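You operate a simulated robot arm through the tools that you are given. There is no shell and no other tool. Be economical: measure what you need, move in short steps, check, and stop when the job is done.

Carry out the task below with a simulated two-armed robot. There is one attempt and no reset: what you move stays moved.

Task
Put the green-capped bottle on the top of the low steel table away on the top of the high wooden table. Take the pipe section with blue ends and leave it in the purple tray. Push the right gloves cupboard door shut. Open the left coils cupboard door, take the white card from the top of the cable table and leave it on the shelf in the coils cupboard and shut the door again. Open the right pipes cupboard door, put the flow card on the counter top with the float jar away on the shelf in the pipes cupboard, then shut the door. Shut the right flasks cupboard door. Push the left pipes cupboard door shut. Open the right fittings cupboard door, take the beaker with the teal ring and leave it on the shelf in the fittings cupboard and shut the door again. Take the yellow notched plate and leave it in the white tray. Carry the teal tray with both arms and set it on the top of the knee-high table. Open the left flasks cupboard door. Any order will do. Set down upright: green-capped bottle, white card, flow card, beaker with the teal ring, yellow notched plate.

Only the result counts: the job must be done as asked and must still hold three seconds after the hand-in. Knocking over, shifting, dropping, spilling or breaking anything else fails it.

Robot
Two 6-joint arms with two-finger parallel grippers on one trunk, on a base that drives. Base frame: it is fixed to the floor where the robot stands at the start and does not move with it; the origin is under the middle of the robot, x ahead of it, y to its left, z up; the surface under the hand at the start is at about z = 0.55. Lengths are in m, angles in rad, forces in N, time in s.
The left shoulder is at the start at [0.05, 0.17, 1.108], the right one opposite. Each reaches about 1.092 m from its shoulder. Places, roughly: beaker with the teal ring [3.75, 8.75, 1]; flow card [-1.75, -0.75, 1]; green-capped bottle (6x6x14 cm) [0.5, -0.2, 0.6]; left coils cupboard door [0.7, 8.4, 0.5]; left flasks cupboard door [-1.4, 0.2, 0.5]; left pipes cupboard door [2.3, 8.2, 0.5]; pipe section with blue ends (16x4x4 cm) [0.6, 6.1, 0.8]; purple tray (38x24x5 cm) [0.6, 5.6, 0.8]; right fittings cupboard door [3.7, 8.4, 0.5]; right flasks cupboard door [-1.3, 0.7, 0.5]; right gloves cupboard door [-1, 7.5, 0.5]; right pipes cupboard door [2.8, 8.4, 0.5]; shelf in the coils cupboard [0.9, 8.7, 0.5]; shelf in the fittings cupboard [3.5, 8.7, 0.5]; shelf in the pipes cupboard [2.6, 8.7, 0.5]; teal tray (32x16x4 cm) [8.3, 6.4, 0.8]; top of the high wooden table [2.6, 6.8, 0.9]; top of the knee-high table [4.5, 6.8, 0.4]; white card [1, 6, 0.75]; white tray (40x23x5 cm) [2.8, 6.6, 0.9]; yellow notched plate (2x16x16 cm) [4.7, 8.8, 0.9]. Payload 1.57 kg a hand.
The TCP of each hand is the grasp point between the finger pads, 0.03 m short of the fingertips. In the tool frame z runs along the fingers and y along their closing line. Largest opening 0.08 m; finger width 0.017, thickness 0.012; the body of the gripper, 0.04 by 0.082 m, starts 0.08 m behind the TCP.
Orientation is that of the tool frame in the base frame, as a unit quaternion [x, y, z, w]. With the fingers straight down and closing along the base's y, the tool's x points along the base's -x, its y along +y and its z along -z.

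Tools
- The arms move only by the tool drive_tool. It takes "left_increments", "right_increments" or both (then of equal length, played together; a hand with none holds still); each is a list of rows, each a list of 7 numbers: the turn, a rotation vector about the tool's x, y, z in rad, then the shift along the tool's x, y, z in mm, then the closure in counts, from 0 (fully open) to 255 (shut). In form: [[ax, ay, az, tx, ty, tz, jaw], ...]. A call has 1 to 10 rows; each row shifts and turns the commanded pose from where the row before left it, along the tool's axes as they then stand. A row lasts 0.2 s, in which the tool goes at most 0.05 m and 0.15 rad; a call with a longer step from one row to the next is refused whole, and so is a gripper value outside its range. A pose out of reach is approached as far as the arm can. The call stops where the force on the tool passes 40 N (or 10 N more than at its start, if that is more) or the arm is blocked; 0.2 s more then pass. The fingers move at their own pace (about 0.072 m/s each) and stop on an object; they squeeze with about 25 N. The grip force told is the motor's: it shows also when the fingers shut on nothing. Time passes only in rows, and 0.2 s behind the last, so rows that do not move let the fingers close. The reply holds the time, the measured pose of the TCP, the force on the tool along the base axes, the opening and the grip force, in the units named above and with some noise, with the torque about the TCP (base axes, N m) and any sound that the robot's microphone picked up.
- Cameras (640 x 400 px; columns grow to the right, rows downward): "scene" is now at [-0.0045, 0.0433, 1.6549]; the picture's right is [0.77, -0.64, 0.00], its down [-0.60, -0.72, -0.36] and it looks along [0.23, 0.28, -0.93] (base axes); focal length 214 px, centre (320, 200). "left" rides on the left gripper at [0.072, 0.007, -0.122] in its tool frame; the picture's right is [-0.09, 1.00, 0.00], its down [-0.84, -0.08, -0.54] and it looks along [-0.54, -0.05, 0.84] (tool axes); focal length 238 px, centre (320, 200). "right" rides on the right gripper at [0.072, -0.007, -0.122] in its tool frame; the picture's right is [0.09, 1.00, 0.00], its down [-0.84, 0.08, -0.54] and it looks along [-0.54, 0.05, 0.84] (tool axes); focal length 238 px, centre (320, 200). There is no depth. A picture from a camera that has moved, and an enlarged one, comes with that camera's place and axes in the base frame and with its lens.
- grab_frame(camera): a new picture of that camera. No time passes.
- move_column(by): slides the trunk up (or, below 0, down) by that many m; the arms and the scene camera ride with it, the base frame stays. It gives what a move gives, with no picture.
- steer(legs): drives the robot by 1 to 6 legs, each [ahead, left, turn to the left] in m, m and rad, along the robot's own axes; the way and the turn of a leg run together, so that a leg with both is an arc; at most 1.5 m and 3.142 rad a leg. The arms and the cameras ride along, it lands a little off, and it stops where it bumps. It gives what a move gives.
- turn_head(pan, tilt): turns the head with the scene camera to pan (to the left, within 1.501 rad either way) and tilt (down, from -0.506 to 1.204), counted from straight ahead of the robot. It gives what a move gives.
- inspect(camera, box): a new picture of the part [left, top, right, bottom] of that camera's present view, enlarged. No time passes.
- close_job(): hands the job in; it is judged then, once.

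Work in short steps. Places have to be worked out from the pictures, the camera data and where the tool is seen: move nearer, look again, correct. Check each grasp and each placing, and mend what went wrong. You have 556 turns and 364 pictures in all, those below and enlarged ones among them. Open the grippers and draw the arms clear of the work before you hand the job in, unless the task says otherwise; then end with one line.

The tools are called after "Emit:" as a command line: name --argument value ..., lists and objects as JSON in quotes. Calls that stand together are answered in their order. drive_tool: Moves the arms, as the interface text tells. Its arguments: {"type":"object","properties":{"left_increments":{"type":"array","items":{"type":"array","items":{"type":"number"}}},"right_increments":{"type":"array","items":{"type":"array","items":{"type":"number"}}}},"required":[]} The other tools are called the same way: move_column (by) slides the trunk up or down; steer (legs) drives the base; turn_head (pan, tilt) turns the head that bears the scene camera; grab_frame (camera) takes a picture; inspect (camera, box) takes an enlarged picture of a part of a camera's view; close_job () hands the job in.

At the start:

```text
time: 0.0
left_ee_pos: [0.3872, 0.5243, 0.9995]
left_tcp_rot: [0.0, 1.0, 0.0, 0.0]
left_contact_force: [-0.2, 0.0, -0.1]
left_wrist_torque: [0.01, -0.02, 0.03]
left_opening: 0.0802
left_finger_force: 0.0
right_ee_pos: [0.7436, 0.0471, 0.9973]
right_tcp_rot: [0.0, 1.0, 0.001, 0.001]
right_contact_force: [-0.3, 0.2, 0.9]
right_wrist_torque: [0.02, -0.03, 0.01]
right_opening: 0.08
right_finger_force: 0.0
trunk travel left (down, up): [-0.724, 0.246]
robot x, y, heading: [-0.001, -0.0009, 0.002]
head pan, tilt: [0.878, 1.201]
```

scene: 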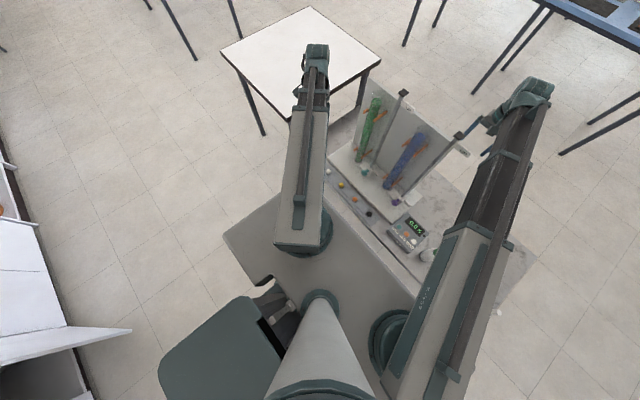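
right: 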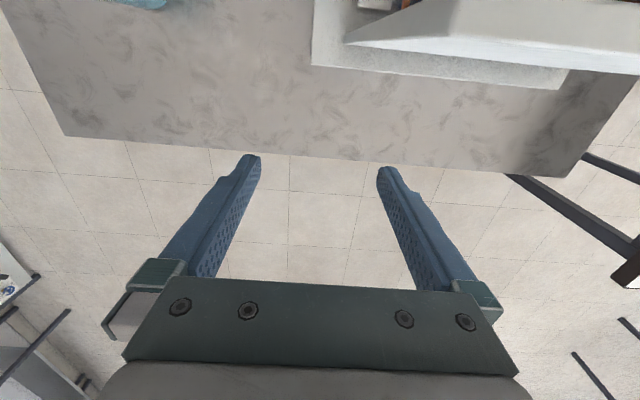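
left: 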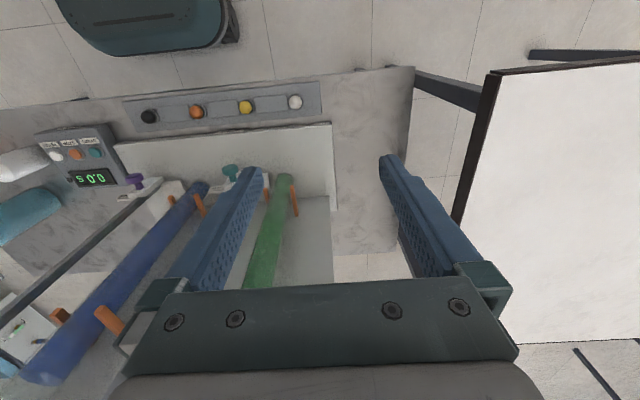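

The low steel table is in front of me, with an apparatus on it; I look at it with the head turned toward the bottle's place.

Emit:
turn_head --pan -0.3 --tilt 0.9

Emit:
grab_frame --camera "scene"

```text
time: 1.4
left_ee_pos: [0.387, 0.5238, 0.9984]
left_tcp_rot: [0.0, 1.0, 0.0, 0.0]
left_contact_force: [1.0, 0.1, -0.1]
left_wrist_torque: [-0.05, -0.03, 0.0]
left_opening: 0.0801
left_finger_force: 0.0
right_ee_pos: [0.7434, 0.0471, 0.998]
right_tcp_rot: [-0.001, 1.0, 0.001, 0.0]
right_contact_force: [0.4, 1.1, 0.1]
right_wrist_torque: [0.02, 0.03, -0.01]
right_opening: 0.08
right_finger_force: 0.0
trunk travel left (down, up): [-0.724, 0.246]
robot x, y, heading: [0.002, -0.0016, -0.004]
head pan, tilt: [-0.3, 0.901]
```

```text
360 pictures are left
camera scene: at [0.0318, -0.022, 1.6747], right [-0.29, -0.96, 0.0], down [-0.75, 0.23, -0.62], along [0.59, -0.18, -0.78], focal length 214 px, centre (320, 200)
```

scene: 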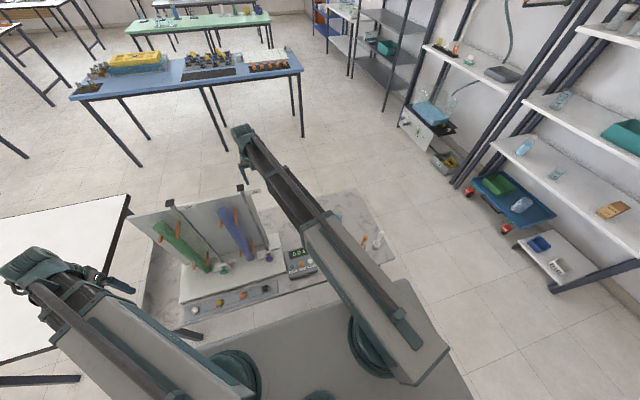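

The right arm hides part of the table; I enlarge the area near the bottle and look around the room too.

Emit:
inspect --camera "scene" --box '[270, 180, 430, 280]'

Emit:
turn_head --pan 0.0 --tilt 0.1

Emit:
grab_frame --camera "scene"

Emit:
turn_head --pan 1.3 --tilt 0.1

Emit:
grab_frame --camera "scene"

```text
4.00 times, centred on (350, 230) of scene
camera zoom: at [0.0318, -0.022, 1.6747], right [-0.29, -0.96, 0.0], down [-0.75, 0.23, -0.62], along [0.59, -0.18, -0.78], focal length 858 px, centre (200, 80)
```

zoom: 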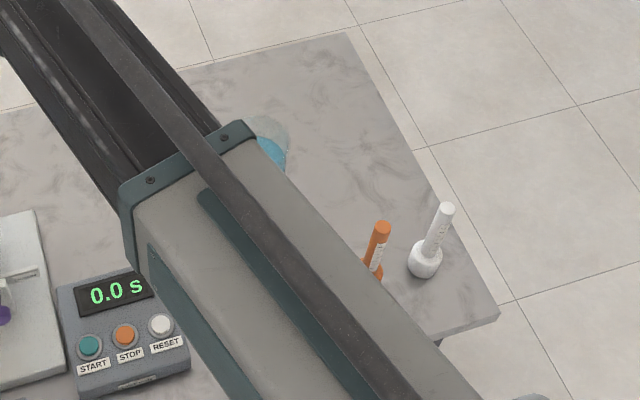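

```text
time: 2.5
left_ee_pos: [0.3865, 0.5228, 0.9976]
left_tcp_rot: [0.0, 1.0, 0.0, -0.001]
left_contact_force: [0.2, 1.0, 0.2]
left_wrist_torque: [0.01, 0.01, 0.0]
left_opening: 0.08
left_finger_force: 0.0
right_ee_pos: [0.7431, 0.0465, 0.9968]
right_tcp_rot: [0.0, 1.0, 0.0, 0.001]
right_contact_force: [-0.2, 0.4, 0.7]
right_wrist_torque: [-0.02, 0.0, 0.0]
right_opening: 0.08
right_finger_force: 0.1
trunk travel left (down, up): [-0.724, 0.246]
robot x, y, heading: [0.0028, 0.0012, -0.007]
head pan, tilt: [0.0, 0.099]
```

```text
358 pictures are left
camera scene: at [0.0518, 0.0003, 1.7456], right [0.0, -1.0, 0.0], down [-0.1, 0.0, -0.99], along [0.99, 0.0, -0.1], focal length 214 px, centre (320, 200)
```

scene: 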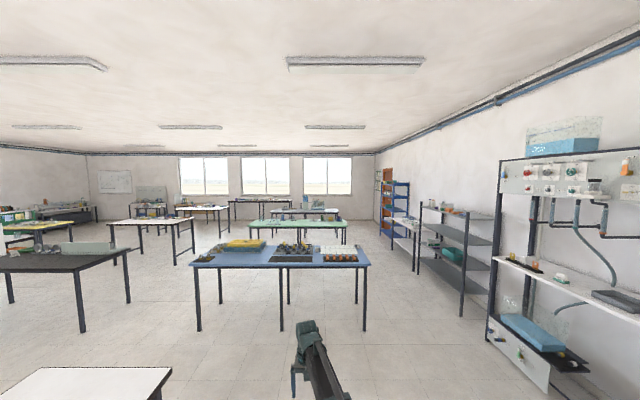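

```text
time: 4.0
left_ee_pos: [0.3859, 0.524, 0.9975]
left_tcp_rot: [0.0, 1.0, 0.0, 0.0]
left_contact_force: [0.2, -0.1, 0.4]
left_wrist_torque: [-0.01, 0.01, -0.03]
left_opening: 0.0801
left_finger_force: 0.2
right_ee_pos: [0.7432, 0.047, 0.9993]
right_tcp_rot: [0.0, 1.0, 0.002, 0.001]
right_contact_force: [-1.2, -0.8, -1.4]
right_wrist_torque: [-0.02, 0.01, 0.01]
right_opening: 0.0799
right_finger_force: 0.1
trunk travel left (down, up): [-0.724, 0.246]
robot x, y, heading: [-0.0014, -0.0048, -0.003]
head pan, tilt: [1.3, 0.099]
```

```text
357 pictures are left
camera scene: at [-0.0156, 0.089, 1.7456], right [0.96, -0.27, 0.0], down [-0.03, -0.1, -0.99], along [0.27, 0.96, -0.1], focal length 214 px, centre (320, 200)
```

scene: 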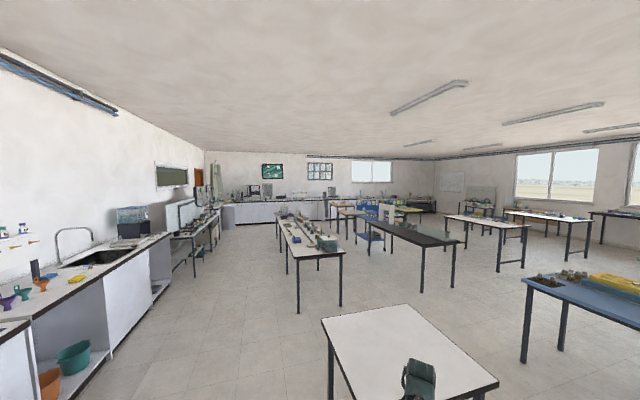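

The bottle must be hidden behind the right arm. I draw the right hand back and to the right to look with its camera, and see the table from the head too.

Emit:
drive_tool --right_increments '[[0, 0, 0, 29, -25, 0, 0], [0, 0, 0, 29, -25, 0, 0], [0, 0, 0, 29, -25, 0, 0], [0, 0, 0, 29, -25, 0, 0], [0, 0, 0, 29, -25, 0, 0], [0, 0, 0, 29, -25, 0, 0], [0, 0, 0, 29, -25, 0, 0], [0, 0, 0, 29, -25, 0, 0], [0, 0, 0, 29, -25, 0, 0], [0, 0, 0, 0, 0, 0, 0]]'

Emit:
grab_frame --camera "right"

Emit:
turn_head --pan -0.3 --tilt 0.9

Emit:
grab_frame --camera "scene"

```text
time: 6.2
left_ee_pos: [0.3864, 0.5223, 0.9997]
left_tcp_rot: [0.001, 1.0, 0.0, 0.0]
left_contact_force: [-0.6, 0.2, 1.2]
left_wrist_torque: [0.05, 0.04, -0.01]
left_opening: 0.0799
left_finger_force: 0.0
right_ee_pos: [0.4818, -0.179, 0.9987]
right_tcp_rot: [0.0, 1.0, 0.001, 0.001]
right_contact_force: [0.2, -1.1, 0.1]
right_wrist_torque: [-0.02, -0.01, 0.01]
right_opening: 0.08
right_finger_force: 0.0
trunk travel left (down, up): [-0.724, 0.246]
robot x, y, heading: [-0.0005, 0.0027, -0.003]
head pan, tilt: [1.3, 0.099]
```

```text
356 pictures are left
camera right: at [0.4096, -0.1848, 1.1208], right [-0.09, 1.0, 0.0], down [0.84, 0.08, 0.54], along [0.54, 0.05, -0.84], focal length 238 px, centre (320, 200)
```

right: 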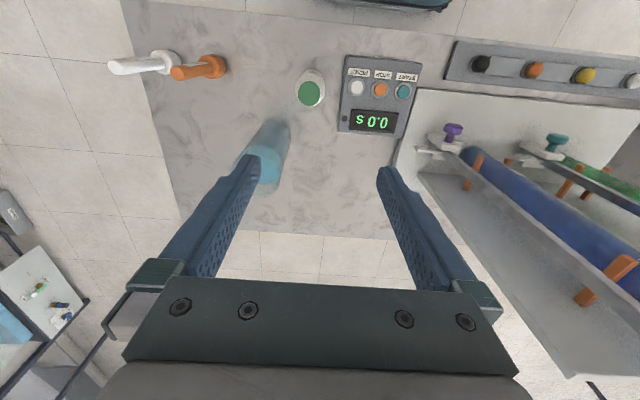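

```text
time: 7.8
left_ee_pos: [0.3865, 0.5234, 0.9984]
left_tcp_rot: [0.0, 1.0, 0.0, 0.0]
left_contact_force: [-0.4, -0.4, -0.2]
left_wrist_torque: [-0.02, 0.0, 0.02]
left_opening: 0.0801
left_finger_force: 0.1
right_ee_pos: [0.4815, -0.1781, 0.9981]
right_tcp_rot: [0.0, 1.0, 0.001, 0.0]
right_contact_force: [0.0, 0.3, 0.1]
right_wrist_torque: [-0.06, -0.02, -0.03]
right_opening: 0.08
right_finger_force: 0.0
trunk travel left (down, up): [-0.724, 0.246]
robot x, y, heading: [0.0002, -0.0025, -0.001]
head pan, tilt: [-0.3, 0.901]
```

```text
355 pictures are left
camera scene: at [0.0318, -0.022, 1.6747], right [-0.3, -0.96, 0.0], down [-0.75, 0.23, -0.62], along [0.59, -0.18, -0.78], focal length 214 px, centre (320, 200)
```

scene: 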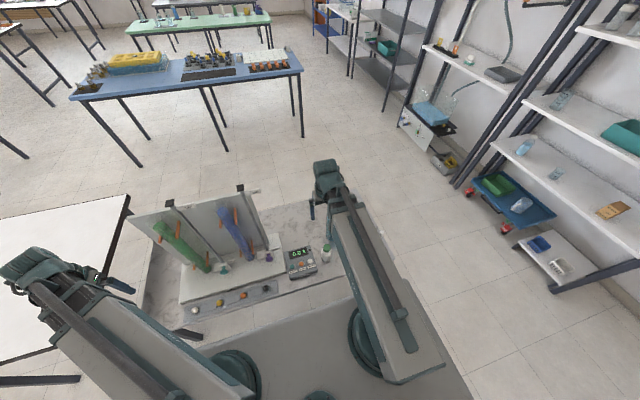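

The green cap is seen at about (0.476, -0.198). I go above it and look again.

Emit:
drive_tool --right_increments '[[0, 0, 0, 3, -10, 40, 0], [0, 0, 0, 2, -10, 40, 0], [0, 0, 0, 0, 0, 40, 0], [0, 0, 0, 0, 0, 40, 0], [0, 0, 0, 0, 0, 30, 0], [0, 0, 0, 0, 0, 0, 0]]'

Emit:
grab_frame --camera "right"

```text
time: 9.2
left_ee_pos: [0.3865, 0.5235, 0.9982]
left_tcp_rot: [0.0, 1.0, 0.0, 0.0]
left_contact_force: [-0.6, -0.2, -0.3]
left_wrist_torque: [0.0, 0.0, -0.04]
left_opening: 0.0799
left_finger_force: 0.1
right_ee_pos: [0.4787, -0.1939, 0.9989]
right_tcp_rot: [0.0, 1.0, 0.0, 0.001]
right_contact_force: [-0.9, 1.2, 0.2]
right_wrist_torque: [0.03, -0.01, 0.0]
right_opening: 0.0799
right_finger_force: 0.0
right hand out of reach, approached as far as the arm can: row 1, 2, 3, 4, 5
trunk travel left (down, up): [-0.724, 0.246]
robot x, y, heading: [0.0019, 0.0038, -0.002]
head pan, tilt: [-0.3, 0.901]
```

```text
354 pictures are left
camera right: at [0.4056, -0.1994, 1.1208], right [-0.09, 1.0, 0.0], down [0.84, 0.08, 0.54], along [0.54, 0.05, -0.84], focal length 238 px, centre (320, 200)
```

right: 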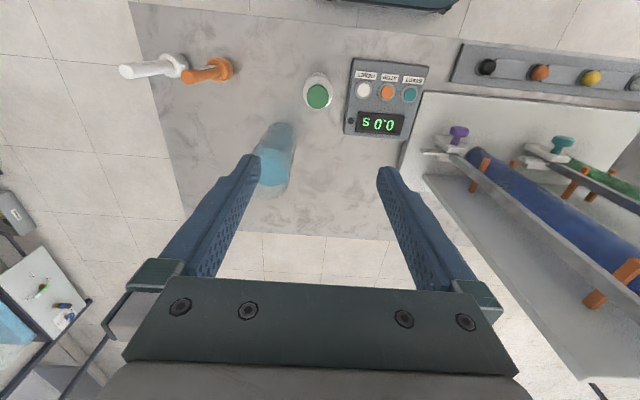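

The arm cannot fold so near the body; I back the base by 0.27 m and then reach out to the bottle.

Emit:
steer --legs '[[-0.27, 0, 0]]'

Emit:
drive_tool --right_increments '[[0, 0, 0, -35, 0, 0, 0], [0, 0, 0, -35, 0, 0, 0], [0, 0, 0, -35, 0, 0, 0], [0, 0, 0, -35, 0, 0, 0], [0, 0, 0, -35, 0, 20, 0], [0, 0, 0, -35, 0, 30, 0], [0, 0, 0, -30, 0, 40, 0], [0, 0, 0, -30, 0, 40, 0], [0, 0, 0, 0, 0, 40, 0], [0, 0, 0, 0, 0, 0, 0]]'

Emit:
grab_frame --camera "right"

```text
time: 11.2
left_ee_pos: [0.1191, 0.5231, 0.9995]
left_tcp_rot: [0.001, 1.0, 0.0, 0.0]
left_contact_force: [0.2, -0.2, 0.6]
left_wrist_torque: [0.0, -0.04, -0.01]
left_opening: 0.08
left_finger_force: 0.0
right_ee_pos: [0.2111, -0.1929, 0.9983]
right_tcp_rot: [0.002, 1.0, 0.001, 0.0]
right_contact_force: [-0.2, -0.3, 0.3]
right_wrist_torque: [-0.01, -0.03, -0.01]
right_opening: 0.0797
right_finger_force: 0.1
trunk travel left (down, up): [-0.724, 0.246]
robot x, y, heading: [-0.2683, 0.002, -0.002]
head pan, tilt: [-0.3, 0.901]
```

```text
time: 13.3
left_ee_pos: [0.1196, 0.5244, 0.9982]
left_tcp_rot: [0.001, 1.0, 0.0, -0.001]
left_contact_force: [-0.4, -1.1, 0.2]
left_wrist_torque: [-0.01, 0.02, 0.01]
left_opening: 0.0798
left_finger_force: 0.2
right_ee_pos: [0.4813, -0.1918, 0.9987]
right_tcp_rot: [0.001, 1.0, 0.0, 0.001]
right_contact_force: [0.4, 0.3, -0.9]
right_wrist_torque: [0.01, 0.02, 0.02]
right_opening: 0.0801
right_finger_force: 0.1
right hand out of reach, approached as far as the arm can: row 5, 6, 7, 8, 9
trunk travel left (down, up): [-0.724, 0.246]
robot x, y, heading: [-0.2678, 0.0015, -0.004]
head pan, tilt: [-0.3, 0.901]
```

```text
353 pictures are left
camera right: at [0.4084, -0.1989, 1.1208], right [-0.09, 1.0, 0.0], down [0.84, 0.08, 0.54], along [0.54, 0.05, -0.84], focal length 238 px, centre (320, 200)
```

right: 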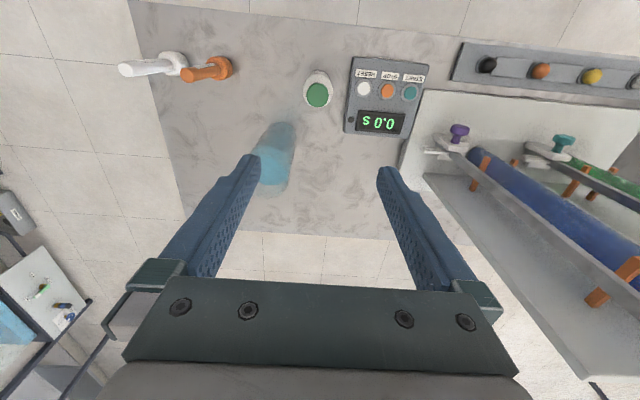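

Only the height is barred, so the height is the trunk's job: I lower the trunk by 0.2 m and look again.

Emit:
move_column --by -0.2

Emit:
grab_frame --camera "right"

```text
time: 15.5
left_ee_pos: [0.1193, 0.5229, 0.7993]
left_tcp_rot: [0.001, 1.0, 0.0, 0.001]
left_contact_force: [0.0, -0.4, 0.3]
left_wrist_torque: [0.0, 0.02, 0.01]
left_opening: 0.0802
left_finger_force: 0.1
right_ee_pos: [0.4818, -0.1927, 0.7981]
right_tcp_rot: [0.0, 1.0, 0.001, 0.001]
right_contact_force: [-0.5, 1.4, -0.3]
right_wrist_torque: [0.0, 0.05, -0.04]
right_opening: 0.0797
right_finger_force: 0.0
trunk travel left (down, up): [-0.524, 0.446]
robot x, y, heading: [-0.2687, 0.0012, 0.0]
head pan, tilt: [-0.3, 0.901]
```

```text
352 pictures are left
camera right: at [0.4082, -0.199, 0.9209], right [-0.09, 1.0, 0.0], down [0.84, 0.08, 0.54], along [0.54, 0.05, -0.84], focal length 238 px, centre (320, 200)
```

right: 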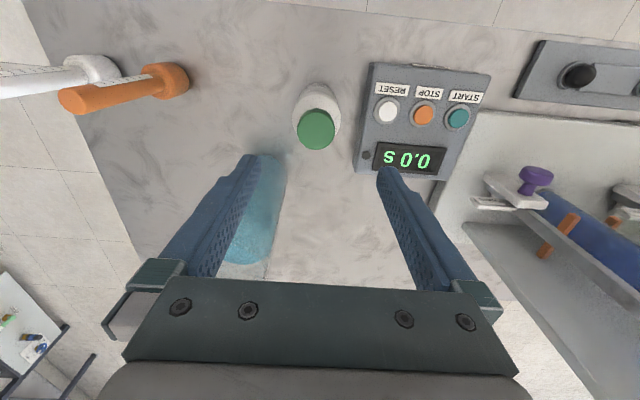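

The bottle is at (0.476, -0.197); the timer's edge is at y≈-0.13, so open fingers fit. I centre over it and lower by 0.157 m.

Emit:
drive_tool --right_increments '[[0, 0, 0, 5, -6, 0, 0], [0, 0, 0, 0, 0, 0, 0]]'

Emit:
move_column --by -0.157

Emit:
drive_tool --right_increments '[[0, 0, 0, 0, 0, 0, 255], [0, 0, 0, 0, 0, 0, 255], [0, 0, 0, 0, 0, 0, 255], [0, 0, 0, 0, 0, 0, 255]]'

Emit:
grab_frame --camera "right"

```text
time: 16.1
left_ee_pos: [0.1191, 0.5238, 0.7984]
left_tcp_rot: [0.001, 1.0, -0.001, 0.0]
left_contact_force: [0.5, 0.6, 0.0]
left_wrist_torque: [0.0, 0.0, -0.01]
left_opening: 0.08
left_finger_force: 0.0
right_ee_pos: [0.4767, -0.1985, 0.7986]
right_tcp_rot: [-0.001, 1.0, 0.001, 0.001]
right_contact_force: [-0.2, 0.0, -0.3]
right_wrist_torque: [0.0, 0.01, 0.02]
right_opening: 0.08
right_finger_force: 0.1
trunk travel left (down, up): [-0.524, 0.446]
robot x, y, heading: [-0.2669, 0.0021, -0.005]
head pan, tilt: [-0.3, 0.901]
```

```text
time: 17.9
left_ee_pos: [0.1187, 0.5229, 0.6407]
left_tcp_rot: [0.0, 1.0, 0.0, 0.0]
left_contact_force: [0.2, 0.1, -1.0]
left_wrist_torque: [0.01, 0.02, 0.0]
left_opening: 0.0802
left_finger_force: 0.1
right_ee_pos: [0.4763, -0.1983, 0.6421]
right_tcp_rot: [0.001, 1.0, 0.001, 0.001]
right_contact_force: [0.3, 0.4, 0.1]
right_wrist_torque: [-0.03, -0.02, 0.0]
right_opening: 0.0797
right_finger_force: 0.0
trunk travel left (down, up): [-0.367, 0.603]
robot x, y, heading: [-0.2696, -0.0001, -0.009]
head pan, tilt: [-0.3, 0.901]
```

```text
time: 18.9
left_ee_pos: [0.1199, 0.5234, 0.6404]
left_tcp_rot: [0.001, 1.0, 0.0, 0.0]
left_contact_force: [-0.6, -0.1, -0.6]
left_wrist_torque: [0.01, -0.01, -0.01]
left_opening: 0.0797
left_finger_force: 0.1
right_ee_pos: [0.4776, -0.1987, 0.6415]
right_tcp_rot: [0.001, 1.0, 0.001, 0.001]
right_contact_force: [-0.5, 0.5, 0.4]
right_wrist_torque: [-0.02, 0.0, -0.01]
right_opening: 0.0553
right_finger_force: 24.7
trunk travel left (down, up): [-0.367, 0.603]
robot x, y, heading: [-0.2695, 0.0006, 0.001]
head pan, tilt: [-0.3, 0.901]
```

```text
351 pictures are left
camera right: at [0.4034, -0.2049, 0.7638], right [-0.09, 1.0, 0.0], down [0.84, 0.08, 0.54], along [0.54, 0.05, -0.84], focal length 238 px, centre (320, 200)
```

right: 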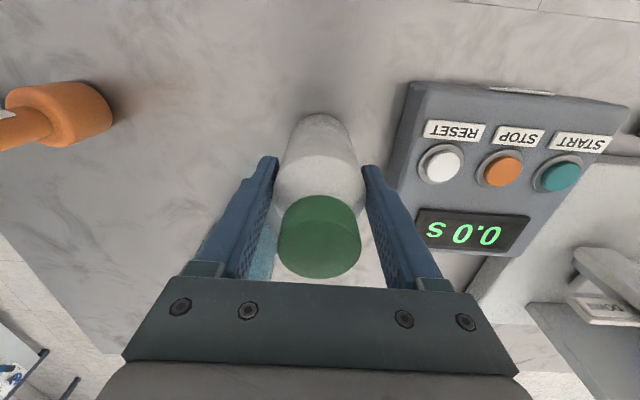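

The bottle is held (opening 5.5 cm, 25 N). I lift it with the trunk and back away, then turn the head to the flasks cupboard on the left-rear wall.

Emit:
move_column --by 0.35

Emit:
grab_frame --camera "right"

Emit:
turn_head --pan 1.5 --tilt 0.6

Emit:
grab_frame --camera "scene"

```text
time: 22.4
left_ee_pos: [0.1191, 0.5227, 0.9922]
left_tcp_rot: [0.001, 1.0, 0.0, 0.0]
left_contact_force: [0.3, -0.3, -0.2]
left_wrist_torque: [0.0, 0.01, 0.01]
left_opening: 0.08
left_finger_force: 0.0
right_ee_pos: [0.4761, -0.1992, 0.9911]
right_tcp_rot: [0.0, 1.0, 0.0, 0.001]
right_contact_force: [0.0, 0.3, -2.6]
right_wrist_torque: [0.01, 0.0, 0.01]
right_opening: 0.0552
right_finger_force: 24.7
trunk travel left (down, up): [-0.717, 0.253]
robot x, y, heading: [-0.2665, -0.0022, -0.004]
head pan, tilt: [-0.3, 0.901]
```

```text
350 pictures are left
camera right: at [0.4037, -0.205, 1.1136], right [-0.09, 1.0, 0.0], down [0.84, 0.08, 0.54], along [0.54, 0.05, -0.84], focal length 238 px, centre (320, 200)
```

right: 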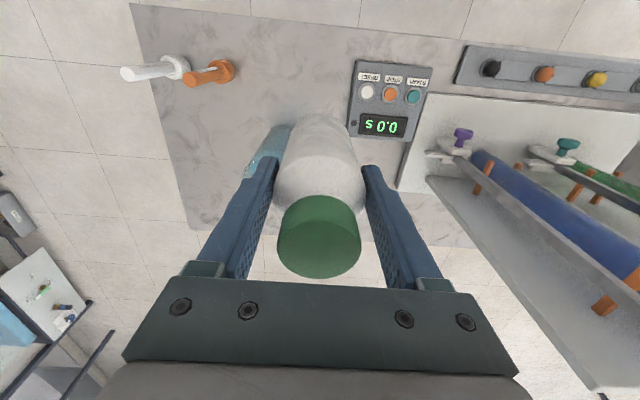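

```text
time: 24.1
left_ee_pos: [0.1198, 0.5227, 0.9907]
left_tcp_rot: [0.001, 1.0, -0.001, 0.0]
left_contact_force: [0.6, -0.8, -0.8]
left_wrist_torque: [-0.03, 0.0, 0.01]
left_opening: 0.0797
left_finger_force: 0.0
right_ee_pos: [0.4759, -0.1986, 0.9904]
right_tcp_rot: [0.002, 1.0, 0.001, 0.0]
right_contact_force: [0.0, 0.8, -3.0]
right_wrist_torque: [-0.05, 0.01, -0.01]
right_opening: 0.0555
right_finger_force: 24.6
trunk travel left (down, up): [-0.717, 0.253]
robot x, y, heading: [-0.2649, 0.0003, 0.002]
head pan, tilt: [1.499, 0.6]
```

```text
349 pictures are left
camera scene: at [-0.3012, 0.0885, 1.6925], right [1.0, -0.07, 0.0], down [-0.04, -0.56, -0.83], along [0.06, 0.82, -0.57], focal length 214 px, centre (320, 200)
```

scene: 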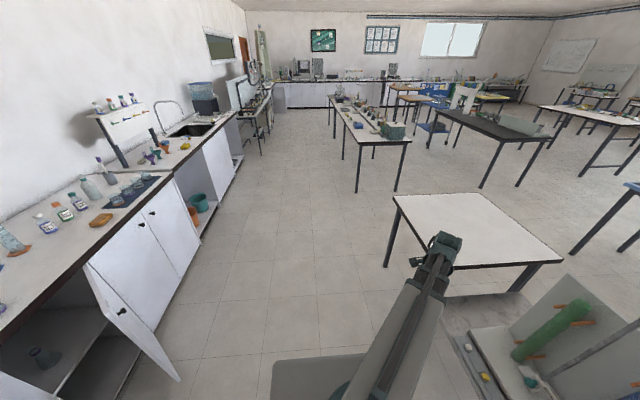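

The right flasks door stands open about 55° (free edge near (-1.04, 0.62)), the left one is shut. I raise the trunk, turn right about to face the cupboards, keeping the bottle high, and look.

Emit:
move_column --by 0.24

Emit:
steer --legs '[[0, 0, -1.57], [0, 0, -1.57]]'

Emit:
turn_head --pan 0 --tilt 0.75

Emit:
grab_frame --camera "scene"

```text
time: 26.6
left_ee_pos: [0.12, 0.5235, 1.2304]
left_tcp_rot: [0.001, 1.0, -0.001, 0.0]
left_contact_force: [-0.4, 0.0, -0.3]
left_wrist_torque: [0.02, 0.01, -0.01]
left_opening: 0.0799
left_finger_force: 0.0
right_ee_pos: [0.4757, -0.1989, 1.231]
right_tcp_rot: [0.001, 1.0, 0.001, 0.001]
right_contact_force: [0.9, -0.4, -2.8]
right_wrist_torque: [0.01, 0.0, 0.0]
right_opening: 0.0556
right_finger_force: 24.9
trunk travel left (down, up): [-0.957, 0.013]
robot x, y, heading: [-0.2694, -0.0007, -0.004]
head pan, tilt: [1.499, 0.6]
```

```text
time: 34.7
left_ee_pos: [-0.6537, -0.523, 1.2319]
left_tcp_rot: [1.0, 0.0, 0.0, 0.0]
left_contact_force: [-0.3, 0.4, 0.1]
left_wrist_torque: [0.04, -0.03, -0.03]
left_opening: 0.08
left_finger_force: 0.1
right_ee_pos: [-1.0126, 0.1968, 1.2317]
right_tcp_rot: [1.0, 0.001, -0.001, 0.002]
right_contact_force: [1.0, 0.4, -2.9]
right_wrist_torque: [0.01, -0.05, -0.02]
right_opening: 0.0554
right_finger_force: 25.1
trunk travel left (down, up): [-0.957, 0.013]
robot x, y, heading: [-0.2653, 0.0015, -3.141]
head pan, tilt: [1.499, 0.6]
```

```text
time: 36.3
left_ee_pos: [-0.6536, -0.5237, 1.231]
left_tcp_rot: [1.0, 0.001, 0.0, -0.001]
left_contact_force: [-0.1, -0.4, 0.4]
left_wrist_torque: [-0.01, 0.02, 0.03]
left_opening: 0.08
left_finger_force: 0.0
right_ee_pos: [-1.0137, 0.1963, 1.2315]
right_tcp_rot: [1.0, 0.001, -0.001, 0.001]
right_contact_force: [0.5, 0.0, -2.6]
right_wrist_torque: [-0.03, -0.01, -0.03]
right_opening: 0.0551
right_finger_force: 25.8
trunk travel left (down, up): [-0.957, 0.013]
robot x, y, heading: [-0.2662, 0.0046, -3.144]
head pan, tilt: [0.0, 0.75]
```

```text
348 pictures are left
camera scene: at [-0.3115, 0.0003, 1.9196], right [0.0, 1.0, 0.0], down [0.68, 0.0, -0.73], along [-0.73, 0.0, -0.68], focal length 214 px, centre (320, 200)
```

scene: 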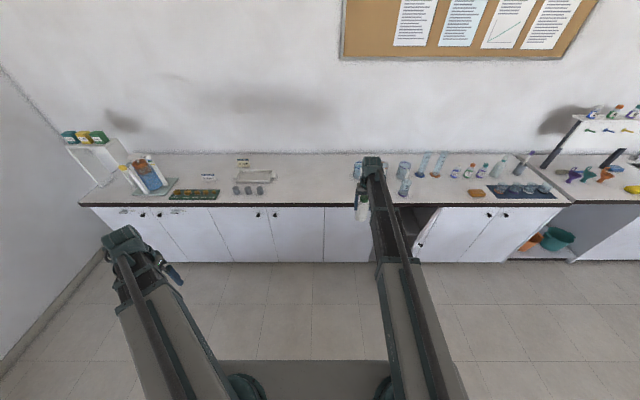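

I'm facing the counter. I enlarge the counter items with the cards and the cupboard doors.

Emit:
inspect --camera "scene" --box '[70, 120, 330, 282]'

Emit:
inspect --camera "scene" --box '[300, 150, 480, 270]'

```text
2.46 times, centred on (200, 201) of scene
camera zoom: at [-0.3115, 0.0003, 1.9196], right [0.0, 1.0, 0.0], down [0.68, 0.0, -0.73], along [-0.73, 0.0, -0.68], focal length 528 px, centre (615, 198)
```

zoom: 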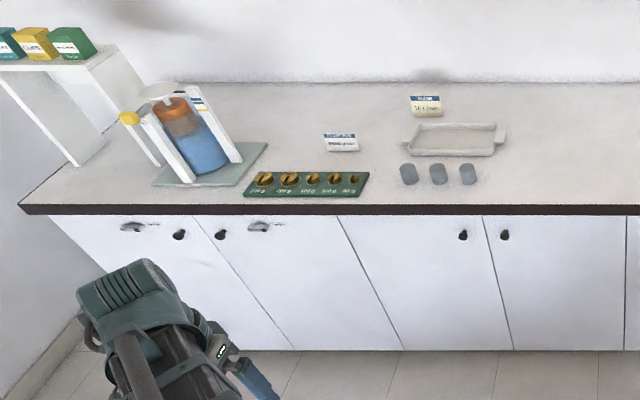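

```text
3.33 times, centred on (390, 210) of scene
camera zoom: at [-0.3115, 0.0003, 1.9196], right [0.0, 1.0, 0.0], down [0.68, 0.0, -0.73], along [-0.73, 0.0, -0.68], focal length 715 px, centre (87, 167)
```

zoom: 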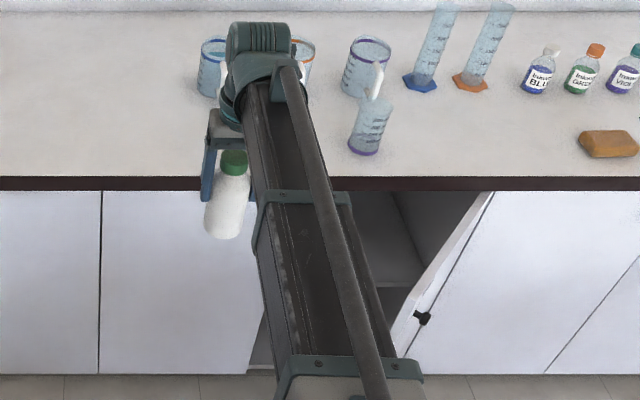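

Two cards stand on the counter; I enlarge them to tell which is the flow card.

Emit:
inspect --camera "scene" --box '[190, 150, 270, 200]'

Emit:
inspect --camera "scene" --box '[110, 150, 160, 200]'

```text
8.00 times, centred on (230, 175) of scene
camera zoom: at [-0.3115, 0.0003, 1.9196], right [0.0, 1.0, 0.0], down [0.68, 0.0, -0.73], along [-0.73, 0.0, -0.68], focal length 1716 px, centre (1040, 400)
```

zoom: 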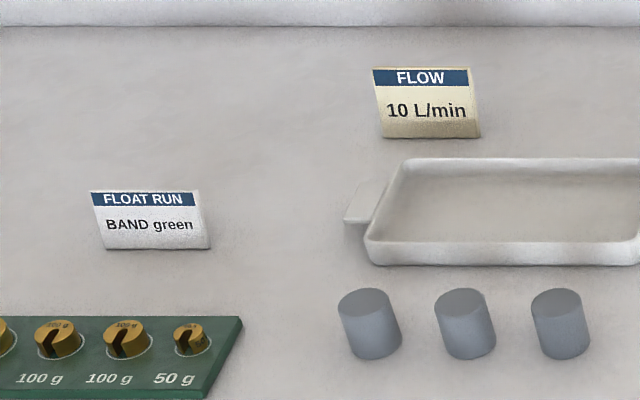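

```text
8.00 times, centred on (135, 175) of scene
camera zoom: at [-0.3115, 0.0003, 1.9196], right [0.0, 1.0, 0.0], down [0.68, 0.0, -0.73], along [-0.73, 0.0, -0.68], focal length 1716 px, centre (1800, 400)
```

zoom: 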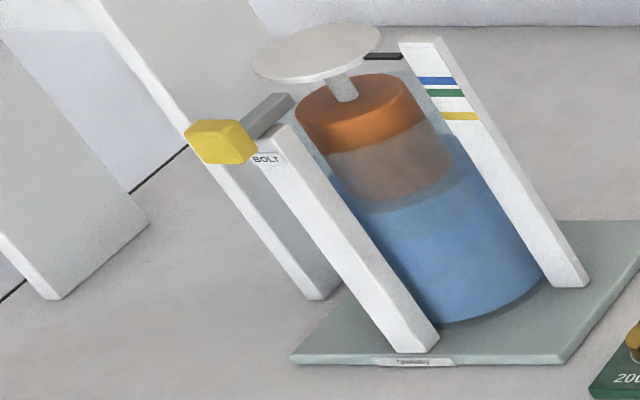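

The flow card is the rear one at about (-1.82, -0.66). For door work I want the left fingers pointing ahead; I test tilting the left hand forward in free space.

Emit:
drive_tool --left_increments '[[0, -0.14, 0, 0, 0, 0, 255], [0, -0.14, 0, 0, 0, 0, 255], [0, -0.14, 0, 0, 0, 0, 255], [0, -0.14, 0, 0, 0, 0, 255], [0, -0.14, 0, 0, 0, 0, 255], [0, -0.14, 0, 0, 0, 0, 255], [0, -0.14, 0, 0, 0, 0, 255], [0, -0.14, 0, 0, 0, 0, 255], [0, -0.14, 0, 0, 0, 0, 255], [0, -0.14, 0, 0, 0, 0, 255]]'

```text
time: 38.5
left_ee_pos: [-0.6687, -0.5564, 1.4142]
left_tcp_rot: [0.765, -0.001, -0.644, 0.0]
left_contact_force: [0.1, -0.1, 0.0]
left_wrist_torque: [0.05, -0.02, -0.01]
left_opening: 0.0001
left_finger_force: 20.7
left hand out of reach, approached as far as the arm can: row 2, 3, 4, 5, 6, 7, 8, 9, 10
right_ee_pos: [-1.0127, 0.1962, 1.2312]
right_tcp_rot: [1.0, 0.0, -0.001, 0.001]
right_contact_force: [0.2, -0.8, -2.8]
right_wrist_torque: [-0.01, -0.02, -0.01]
right_opening: 0.0552
right_finger_force: 25.0
trunk travel left (down, up): [-0.957, 0.013]
robot x, y, heading: [-0.2668, -0.0016, -3.141]
head pan, tilt: [0.0, 0.75]
```

The wrist pivot keeps one height, so the fingers' pitch and the trunk set the height. I strafe to the right (+y) past the open door to look at it and push it from its outer side.

Emit:
steer --legs '[[0, -1.45, 0]]'

Emit:
turn_head --pan 0.5 --tilt 0.8

Emit:
grab_frame --camera "scene"

```text
time: 45.7
left_ee_pos: [-0.6715, 0.8988, 1.414]
left_tcp_rot: [0.766, 0.002, -0.643, 0.002]
left_contact_force: [0.3, 0.3, 0.8]
left_wrist_torque: [0.0, 0.04, 0.01]
left_opening: 0.0
left_finger_force: 21.4
right_ee_pos: [-1.0178, 1.6495, 1.2307]
right_tcp_rot: [1.0, 0.003, -0.001, 0.001]
right_contact_force: [-0.1, -0.2, -2.3]
right_wrist_torque: [0.0, -0.04, 0.01]
right_opening: 0.0555
right_finger_force: 25.1
trunk travel left (down, up): [-0.957, 0.013]
robot x, y, heading: [-0.2712, 1.4578, -3.135]
head pan, tilt: [0.0, 0.75]
```

```text
time: 46.6
left_ee_pos: [-0.6708, 0.8989, 1.4146]
left_tcp_rot: [0.765, 0.002, -0.644, 0.001]
left_contact_force: [-0.7, -0.4, -0.3]
left_wrist_torque: [-0.01, -0.04, -0.01]
left_opening: 0.0
left_finger_force: 21.7
right_ee_pos: [-1.0175, 1.6492, 1.2303]
right_tcp_rot: [1.0, 0.003, 0.0, 0.001]
right_contact_force: [-0.2, 0.2, -3.0]
right_wrist_torque: [0.05, 0.01, 0.0]
right_opening: 0.0553
right_finger_force: 24.8
trunk travel left (down, up): [-0.957, 0.013]
robot x, y, heading: [-0.2719, 1.4586, -3.137]
head pan, tilt: [0.499, 0.799]
```

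```text
343 pictures are left
camera scene: at [-0.3041, 1.4171, 1.9156], right [-0.48, 0.88, 0.0], down [0.63, 0.35, -0.7], along [-0.61, -0.34, -0.72], focal length 214 px, centre (320, 200)
```

scene: 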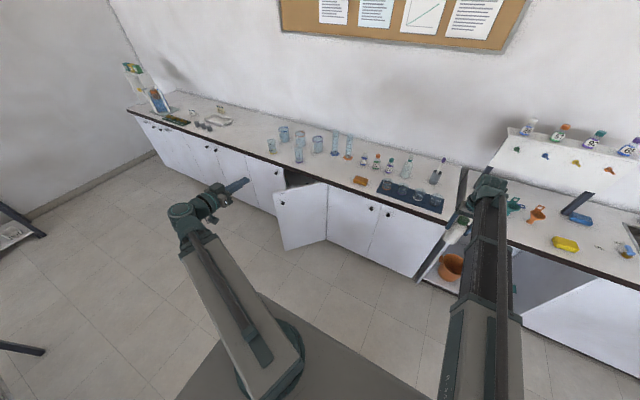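

The door opens about 47° (free edge (-1.10, 0.60), hinge (-1.39, 0.87)). I draw the bottle in a bit, finish levelling the left hand, and lower the trunk 0.70 m so that the fist is at door height.

Emit:
drive_tool --left_increments '[[0, -0.085, 0, 0, 0, 0, 255], [0, -0.085, 0, 0, 0, 0, 255], [0, 0, 0, 0, 0, 0, 255], [0, 0, 0, 0, 0, 0, 255]]' --right_increments '[[0, 0, 0, 40, 0, 0, 255], [0, 0, 0, 40, 0, 0, 255], [0, 0, 0, 40, 0, 0, 255], [0, 0, 0, 40, 0, 0, 255]]'

Emit:
move_column --by -0.7

Emit:
drive_tool --left_increments '[[0, 0, 0, 0, 8, 40, 255], [0, 0, 0, 0, 8, 40, 255], [0, 0, 0, 0, 8, 40, 255], [0, 0, 0, 0, 8, 40, 255], [0, 0, 0, 0, 8, 40, 255], [0, 0, 0, 0, 8, 40, 255], [0, 0, 0, 0, 8, 40, 255], [0, 0, 0, 0, 8, 40, 255], [0, 0, 0, 0, 8, 40, 255], [0, 0, 0, 0, 8, 40, 255]]'

Emit:
grab_frame --camera "scene"

```text
time: 47.6
left_ee_pos: [-0.6702, 0.898, 1.4507]
left_tcp_rot: [0.708, 0.002, -0.706, 0.002]
left_contact_force: [-0.1, 0.0, -0.4]
left_wrist_torque: [0.0, 0.0, 0.02]
left_opening: 0.0001
left_finger_force: 21.7
left hand out of reach, approached as far as the arm can: row 1, 2
right_ee_pos: [-0.8551, 1.6512, 1.2311]
right_tcp_rot: [1.0, 0.003, 0.0, 0.0]
right_contact_force: [-0.4, 0.1, -2.0]
right_wrist_torque: [-0.01, -0.02, 0.01]
right_opening: 0.0551
right_finger_force: 24.2
trunk travel left (down, up): [-0.957, 0.013]
robot x, y, heading: [-0.2717, 1.4574, -3.139]
head pan, tilt: [0.499, 0.799]
```

```text
refused: -0.7 is not a number from -0.4 to 0.4
```

```text
time: 49.9
left_ee_pos: [-1.0718, 0.816, 1.4494]
left_tcp_rot: [0.71, 0.001, -0.704, 0.001]
left_contact_force: [-0.8, -0.6, -0.5]
left_wrist_torque: [0.02, 0.01, 0.01]
left_opening: 0.0
left_finger_force: 20.9
right_ee_pos: [-0.8573, 1.651, 1.2316]
right_tcp_rot: [1.0, 0.003, 0.001, 0.0]
right_contact_force: [0.3, 0.3, -3.0]
right_wrist_torque: [0.03, -0.02, -0.01]
right_opening: 0.0554
right_finger_force: 25.5
trunk travel left (down, up): [-0.957, 0.013]
robot x, y, heading: [-0.2725, 1.4547, -3.136]
head pan, tilt: [0.499, 0.799]
```

```text
342 pictures are left
camera scene: at [-0.3051, 1.4166, 1.9155], right [-0.48, 0.88, 0.0], down [0.63, 0.35, -0.7], along [-0.61, -0.34, -0.72], focal length 214 px, centre (320, 200)
```

scene: 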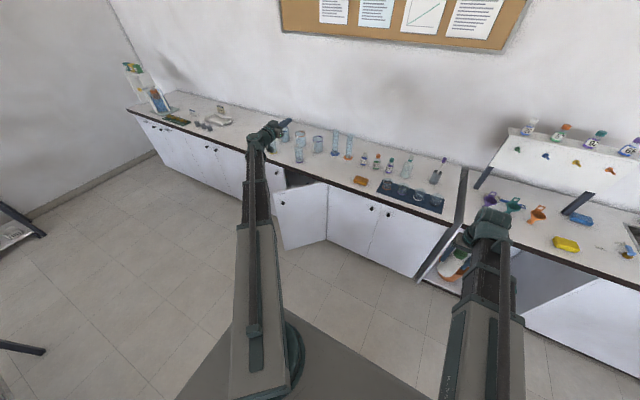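

The trunk moves at most 0.4 per call; the fist at (-1.07, 0.82) is about 16 cm clear of the door, so I lower in two steps.

Emit:
move_column --by -0.4

Emit:
move_column --by -0.32

Emit:
grab_frame --camera "scene"

```text
time: 53.7
left_ee_pos: [-1.0702, 0.8174, 1.0495]
left_tcp_rot: [0.71, 0.002, -0.704, 0.002]
left_contact_force: [-0.7, -1.3, 0.3]
left_wrist_torque: [0.0, -0.03, 0.01]
left_opening: 0.0004
left_finger_force: 20.8
right_ee_pos: [-0.8569, 1.6508, 0.8316]
right_tcp_rot: [1.0, 0.002, 0.0, 0.0]
right_contact_force: [0.0, 0.1, -3.5]
right_wrist_torque: [0.02, -0.01, 0.0]
right_opening: 0.0553
right_finger_force: 24.9
trunk travel left (down, up): [-0.557, 0.413]
robot x, y, heading: [-0.273, 1.4526, -3.137]
head pan, tilt: [0.499, 0.799]
```

```text
time: 56.9
left_ee_pos: [-1.0694, 0.8161, 0.7311]
left_tcp_rot: [0.709, 0.001, -0.705, 0.001]
left_contact_force: [-0.4, -0.5, -0.3]
left_wrist_torque: [-0.01, 0.01, -0.01]
left_opening: 0.0
left_finger_force: 21.3
right_ee_pos: [-0.8569, 1.6518, 0.5119]
right_tcp_rot: [1.0, 0.003, -0.002, 0.0]
right_contact_force: [-0.9, 0.4, -2.4]
right_wrist_torque: [-0.01, -0.04, 0.01]
right_opening: 0.0551
right_finger_force: 24.7
trunk travel left (down, up): [-0.237, 0.733]
robot x, y, heading: [-0.2738, 1.4531, -3.135]
head pan, tilt: [0.499, 0.799]
```

```text
341 pictures are left
camera scene: at [-0.3038, 1.417, 1.1956], right [-0.48, 0.88, 0.0], down [0.63, 0.35, -0.7], along [-0.61, -0.34, -0.72], focal length 214 px, centre (320, 200)
```

scene: 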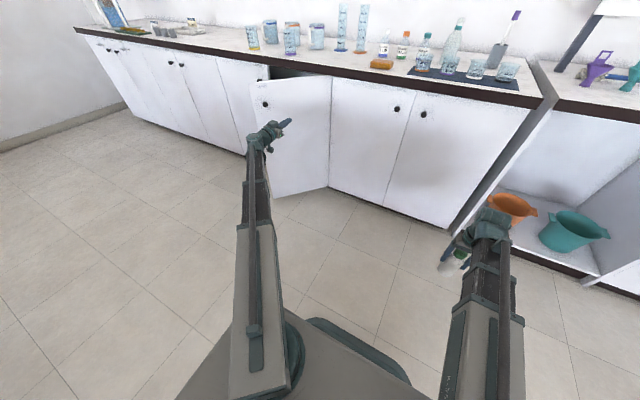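

The fist is well placed beside the door's outer face. I push the door: first toward -y, then diagonally toward the cupboard.

Emit:
drive_tool --left_increments '[[0, 0, 0, 0, 35, 0, 255], [0, 0, 0, 0, 35, 0, 255], [0, 0, 0, 0, 35, 0, 255], [0, 0, 0, 0, 30, 30, 255], [0, 0, 0, 0, 30, 30, 255], [0, 0, 0, 0, 14, 26, 255], [0, 0, 0, 0, 12, 28, 255], [0, 0, 0, 0, 10, 30, 255], [0, 0, 0, 0, 8, 30, 255], [0, 0, 0, 0, 6, 30, 255]]'

Emit:
grab_frame --camera "scene"

```text
time: 59.0
left_ee_pos: [-1.1751, 0.6852, 0.7295]
left_tcp_rot: [0.71, 0.002, -0.704, 0.002]
left_contact_force: [0.0, -0.9, 0.3]
left_wrist_torque: [0.03, -0.03, -0.02]
left_opening: 0.0001
left_finger_force: 21.1
left hand out of reach, approached as far as the arm can: row 6, 7, 8, 9, 10
right_ee_pos: [-0.8582, 1.6516, 0.511]
right_tcp_rot: [1.0, 0.003, -0.001, 0.0]
right_contact_force: [-0.4, 0.2, -2.2]
right_wrist_torque: [0.01, 0.04, 0.0]
right_opening: 0.0552
right_finger_force: 24.9
trunk travel left (down, up): [-0.237, 0.733]
robot x, y, heading: [-0.2709, 1.4617, -3.134]
head pan, tilt: [0.499, 0.799]
```

```text
340 pictures are left
camera scene: at [-0.3038, 1.4168, 1.1956], right [-0.48, 0.88, 0.0], down [0.63, 0.35, -0.7], along [-0.61, -0.34, -0.72], focal length 214 px, centre (320, 200)
```

scene: 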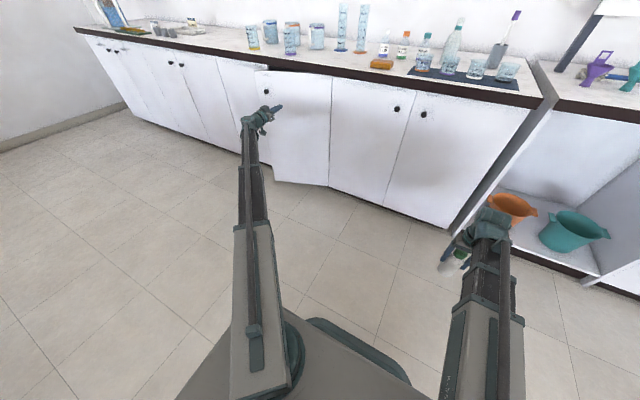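

The door is mostly shut; the arm ran out of reach, so I drive the base nearer (ahead 0.14, left 0.12), which also pushes.

Emit:
steer --legs '[[0.13, 0.12, 0]]'

Emit:
grab_frame --camera "scene"

```text
time: 60.5
left_ee_pos: [-1.3063, 0.5655, 0.7304]
left_tcp_rot: [0.709, 0.001, -0.705, 0.001]
left_contact_force: [1.0, -0.4, 0.8]
left_wrist_torque: [0.01, -0.03, 0.01]
left_opening: 0.0
left_finger_force: 21.2
right_ee_pos: [-0.9862, 1.533, 0.511]
right_tcp_rot: [1.0, 0.003, -0.001, 0.0]
right_contact_force: [-0.1, 0.5, -2.1]
right_wrist_torque: [-0.01, 0.01, 0.03]
right_opening: 0.0552
right_finger_force: 25.0
trunk travel left (down, up): [-0.237, 0.733]
robot x, y, heading: [-0.4051, 1.3369, -3.135]
head pan, tilt: [0.499, 0.799]
```

```text
339 pictures are left
camera scene: at [-0.4335, 1.2974, 1.1956], right [-0.48, 0.88, 0.0], down [0.63, 0.35, -0.7], along [-0.61, -0.34, -0.72], focal length 214 px, centre (320, 200)
```

scene: 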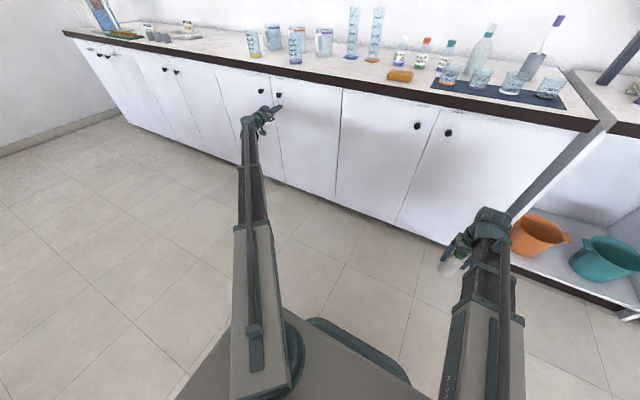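

Nearly shut; I press a little more by driving ahead 0.05.

Emit:
steer --legs '[[0.06, 0, 0]]'

Emit:
inspect --camera "scene" --box '[180, 40, 420, 200]'

```text
time: 61.5
left_ee_pos: [-1.3663, 0.5656, 0.7302]
left_tcp_rot: [0.71, 0.002, -0.704, 0.002]
left_contact_force: [0.1, 0.1, 0.4]
left_wrist_torque: [0.03, -0.02, -0.02]
left_opening: 0.0
left_finger_force: 21.1
right_ee_pos: [-1.0482, 1.5312, 0.5122]
right_tcp_rot: [1.0, 0.002, -0.001, 0.002]
right_contact_force: [0.2, 0.3, -2.6]
right_wrist_torque: [-0.04, -0.02, 0.02]
right_opening: 0.0552
right_finger_force: 25.0
trunk travel left (down, up): [-0.237, 0.733]
robot x, y, heading: [-0.4645, 1.3364, -3.136]
head pan, tilt: [0.499, 0.799]
```

```text
2.50 times, centred on (300, 120) of scene
camera zoom: at [-0.494, 1.2971, 1.1956], right [-0.48, 0.88, 0.0], down [0.63, 0.35, -0.7], along [-0.61, -0.34, -0.72], focal length 536 px, centre (370, 400)
```

zoom: 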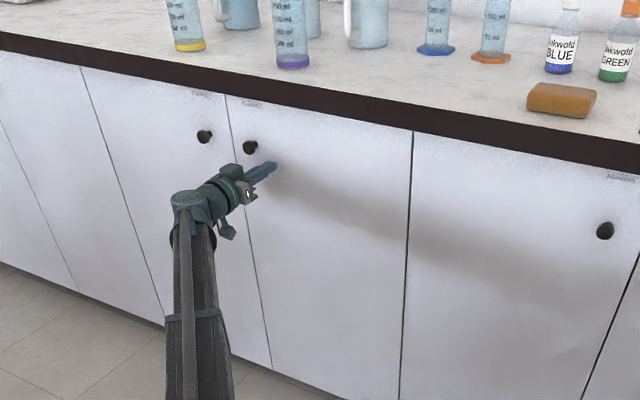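

It looks flush but no contact force is felt; I inch forward until contact.

Emit:
steer --legs '[[0.04, 0, 0]]'

Emit:
inspect --camera "scene" --box '[180, 40, 420, 200]'

```text
time: 62.3
left_ee_pos: [-1.3766, 0.5651, 0.7302]
left_tcp_rot: [0.71, 0.001, -0.705, 0.0]
left_contact_force: [1.9, 0.7, -0.2]
left_wrist_torque: [-0.01, 0.03, -0.04]
left_opening: 0.0
left_finger_force: 20.7
right_ee_pos: [-1.0628, 1.5312, 0.51]
right_tcp_rot: [1.0, 0.002, -0.002, 0.0]
right_contact_force: [0.1, 0.1, -1.7]
right_wrist_torque: [-0.02, -0.04, -0.01]
right_opening: 0.0555
right_finger_force: 25.0
trunk travel left (down, up): [-0.237, 0.733]
robot x, y, heading: [-0.4824, 1.3393, -3.14]
head pan, tilt: [0.499, 0.799]
stopped in leg 1: the force on the tool passed its limit at 66 N (the readings are from after the stop); the commanded pose is now the measured one
```

```text
2.50 times, centred on (300, 120) of scene
camera zoom: at [-0.5104, 1.297, 1.1955], right [-0.48, 0.88, 0.0], down [0.63, 0.35, -0.7], along [-0.61, -0.34, -0.72], focal length 536 px, centre (370, 400)
```

zoom: 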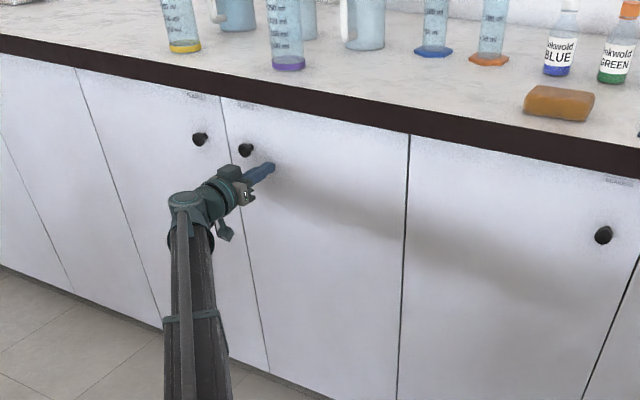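

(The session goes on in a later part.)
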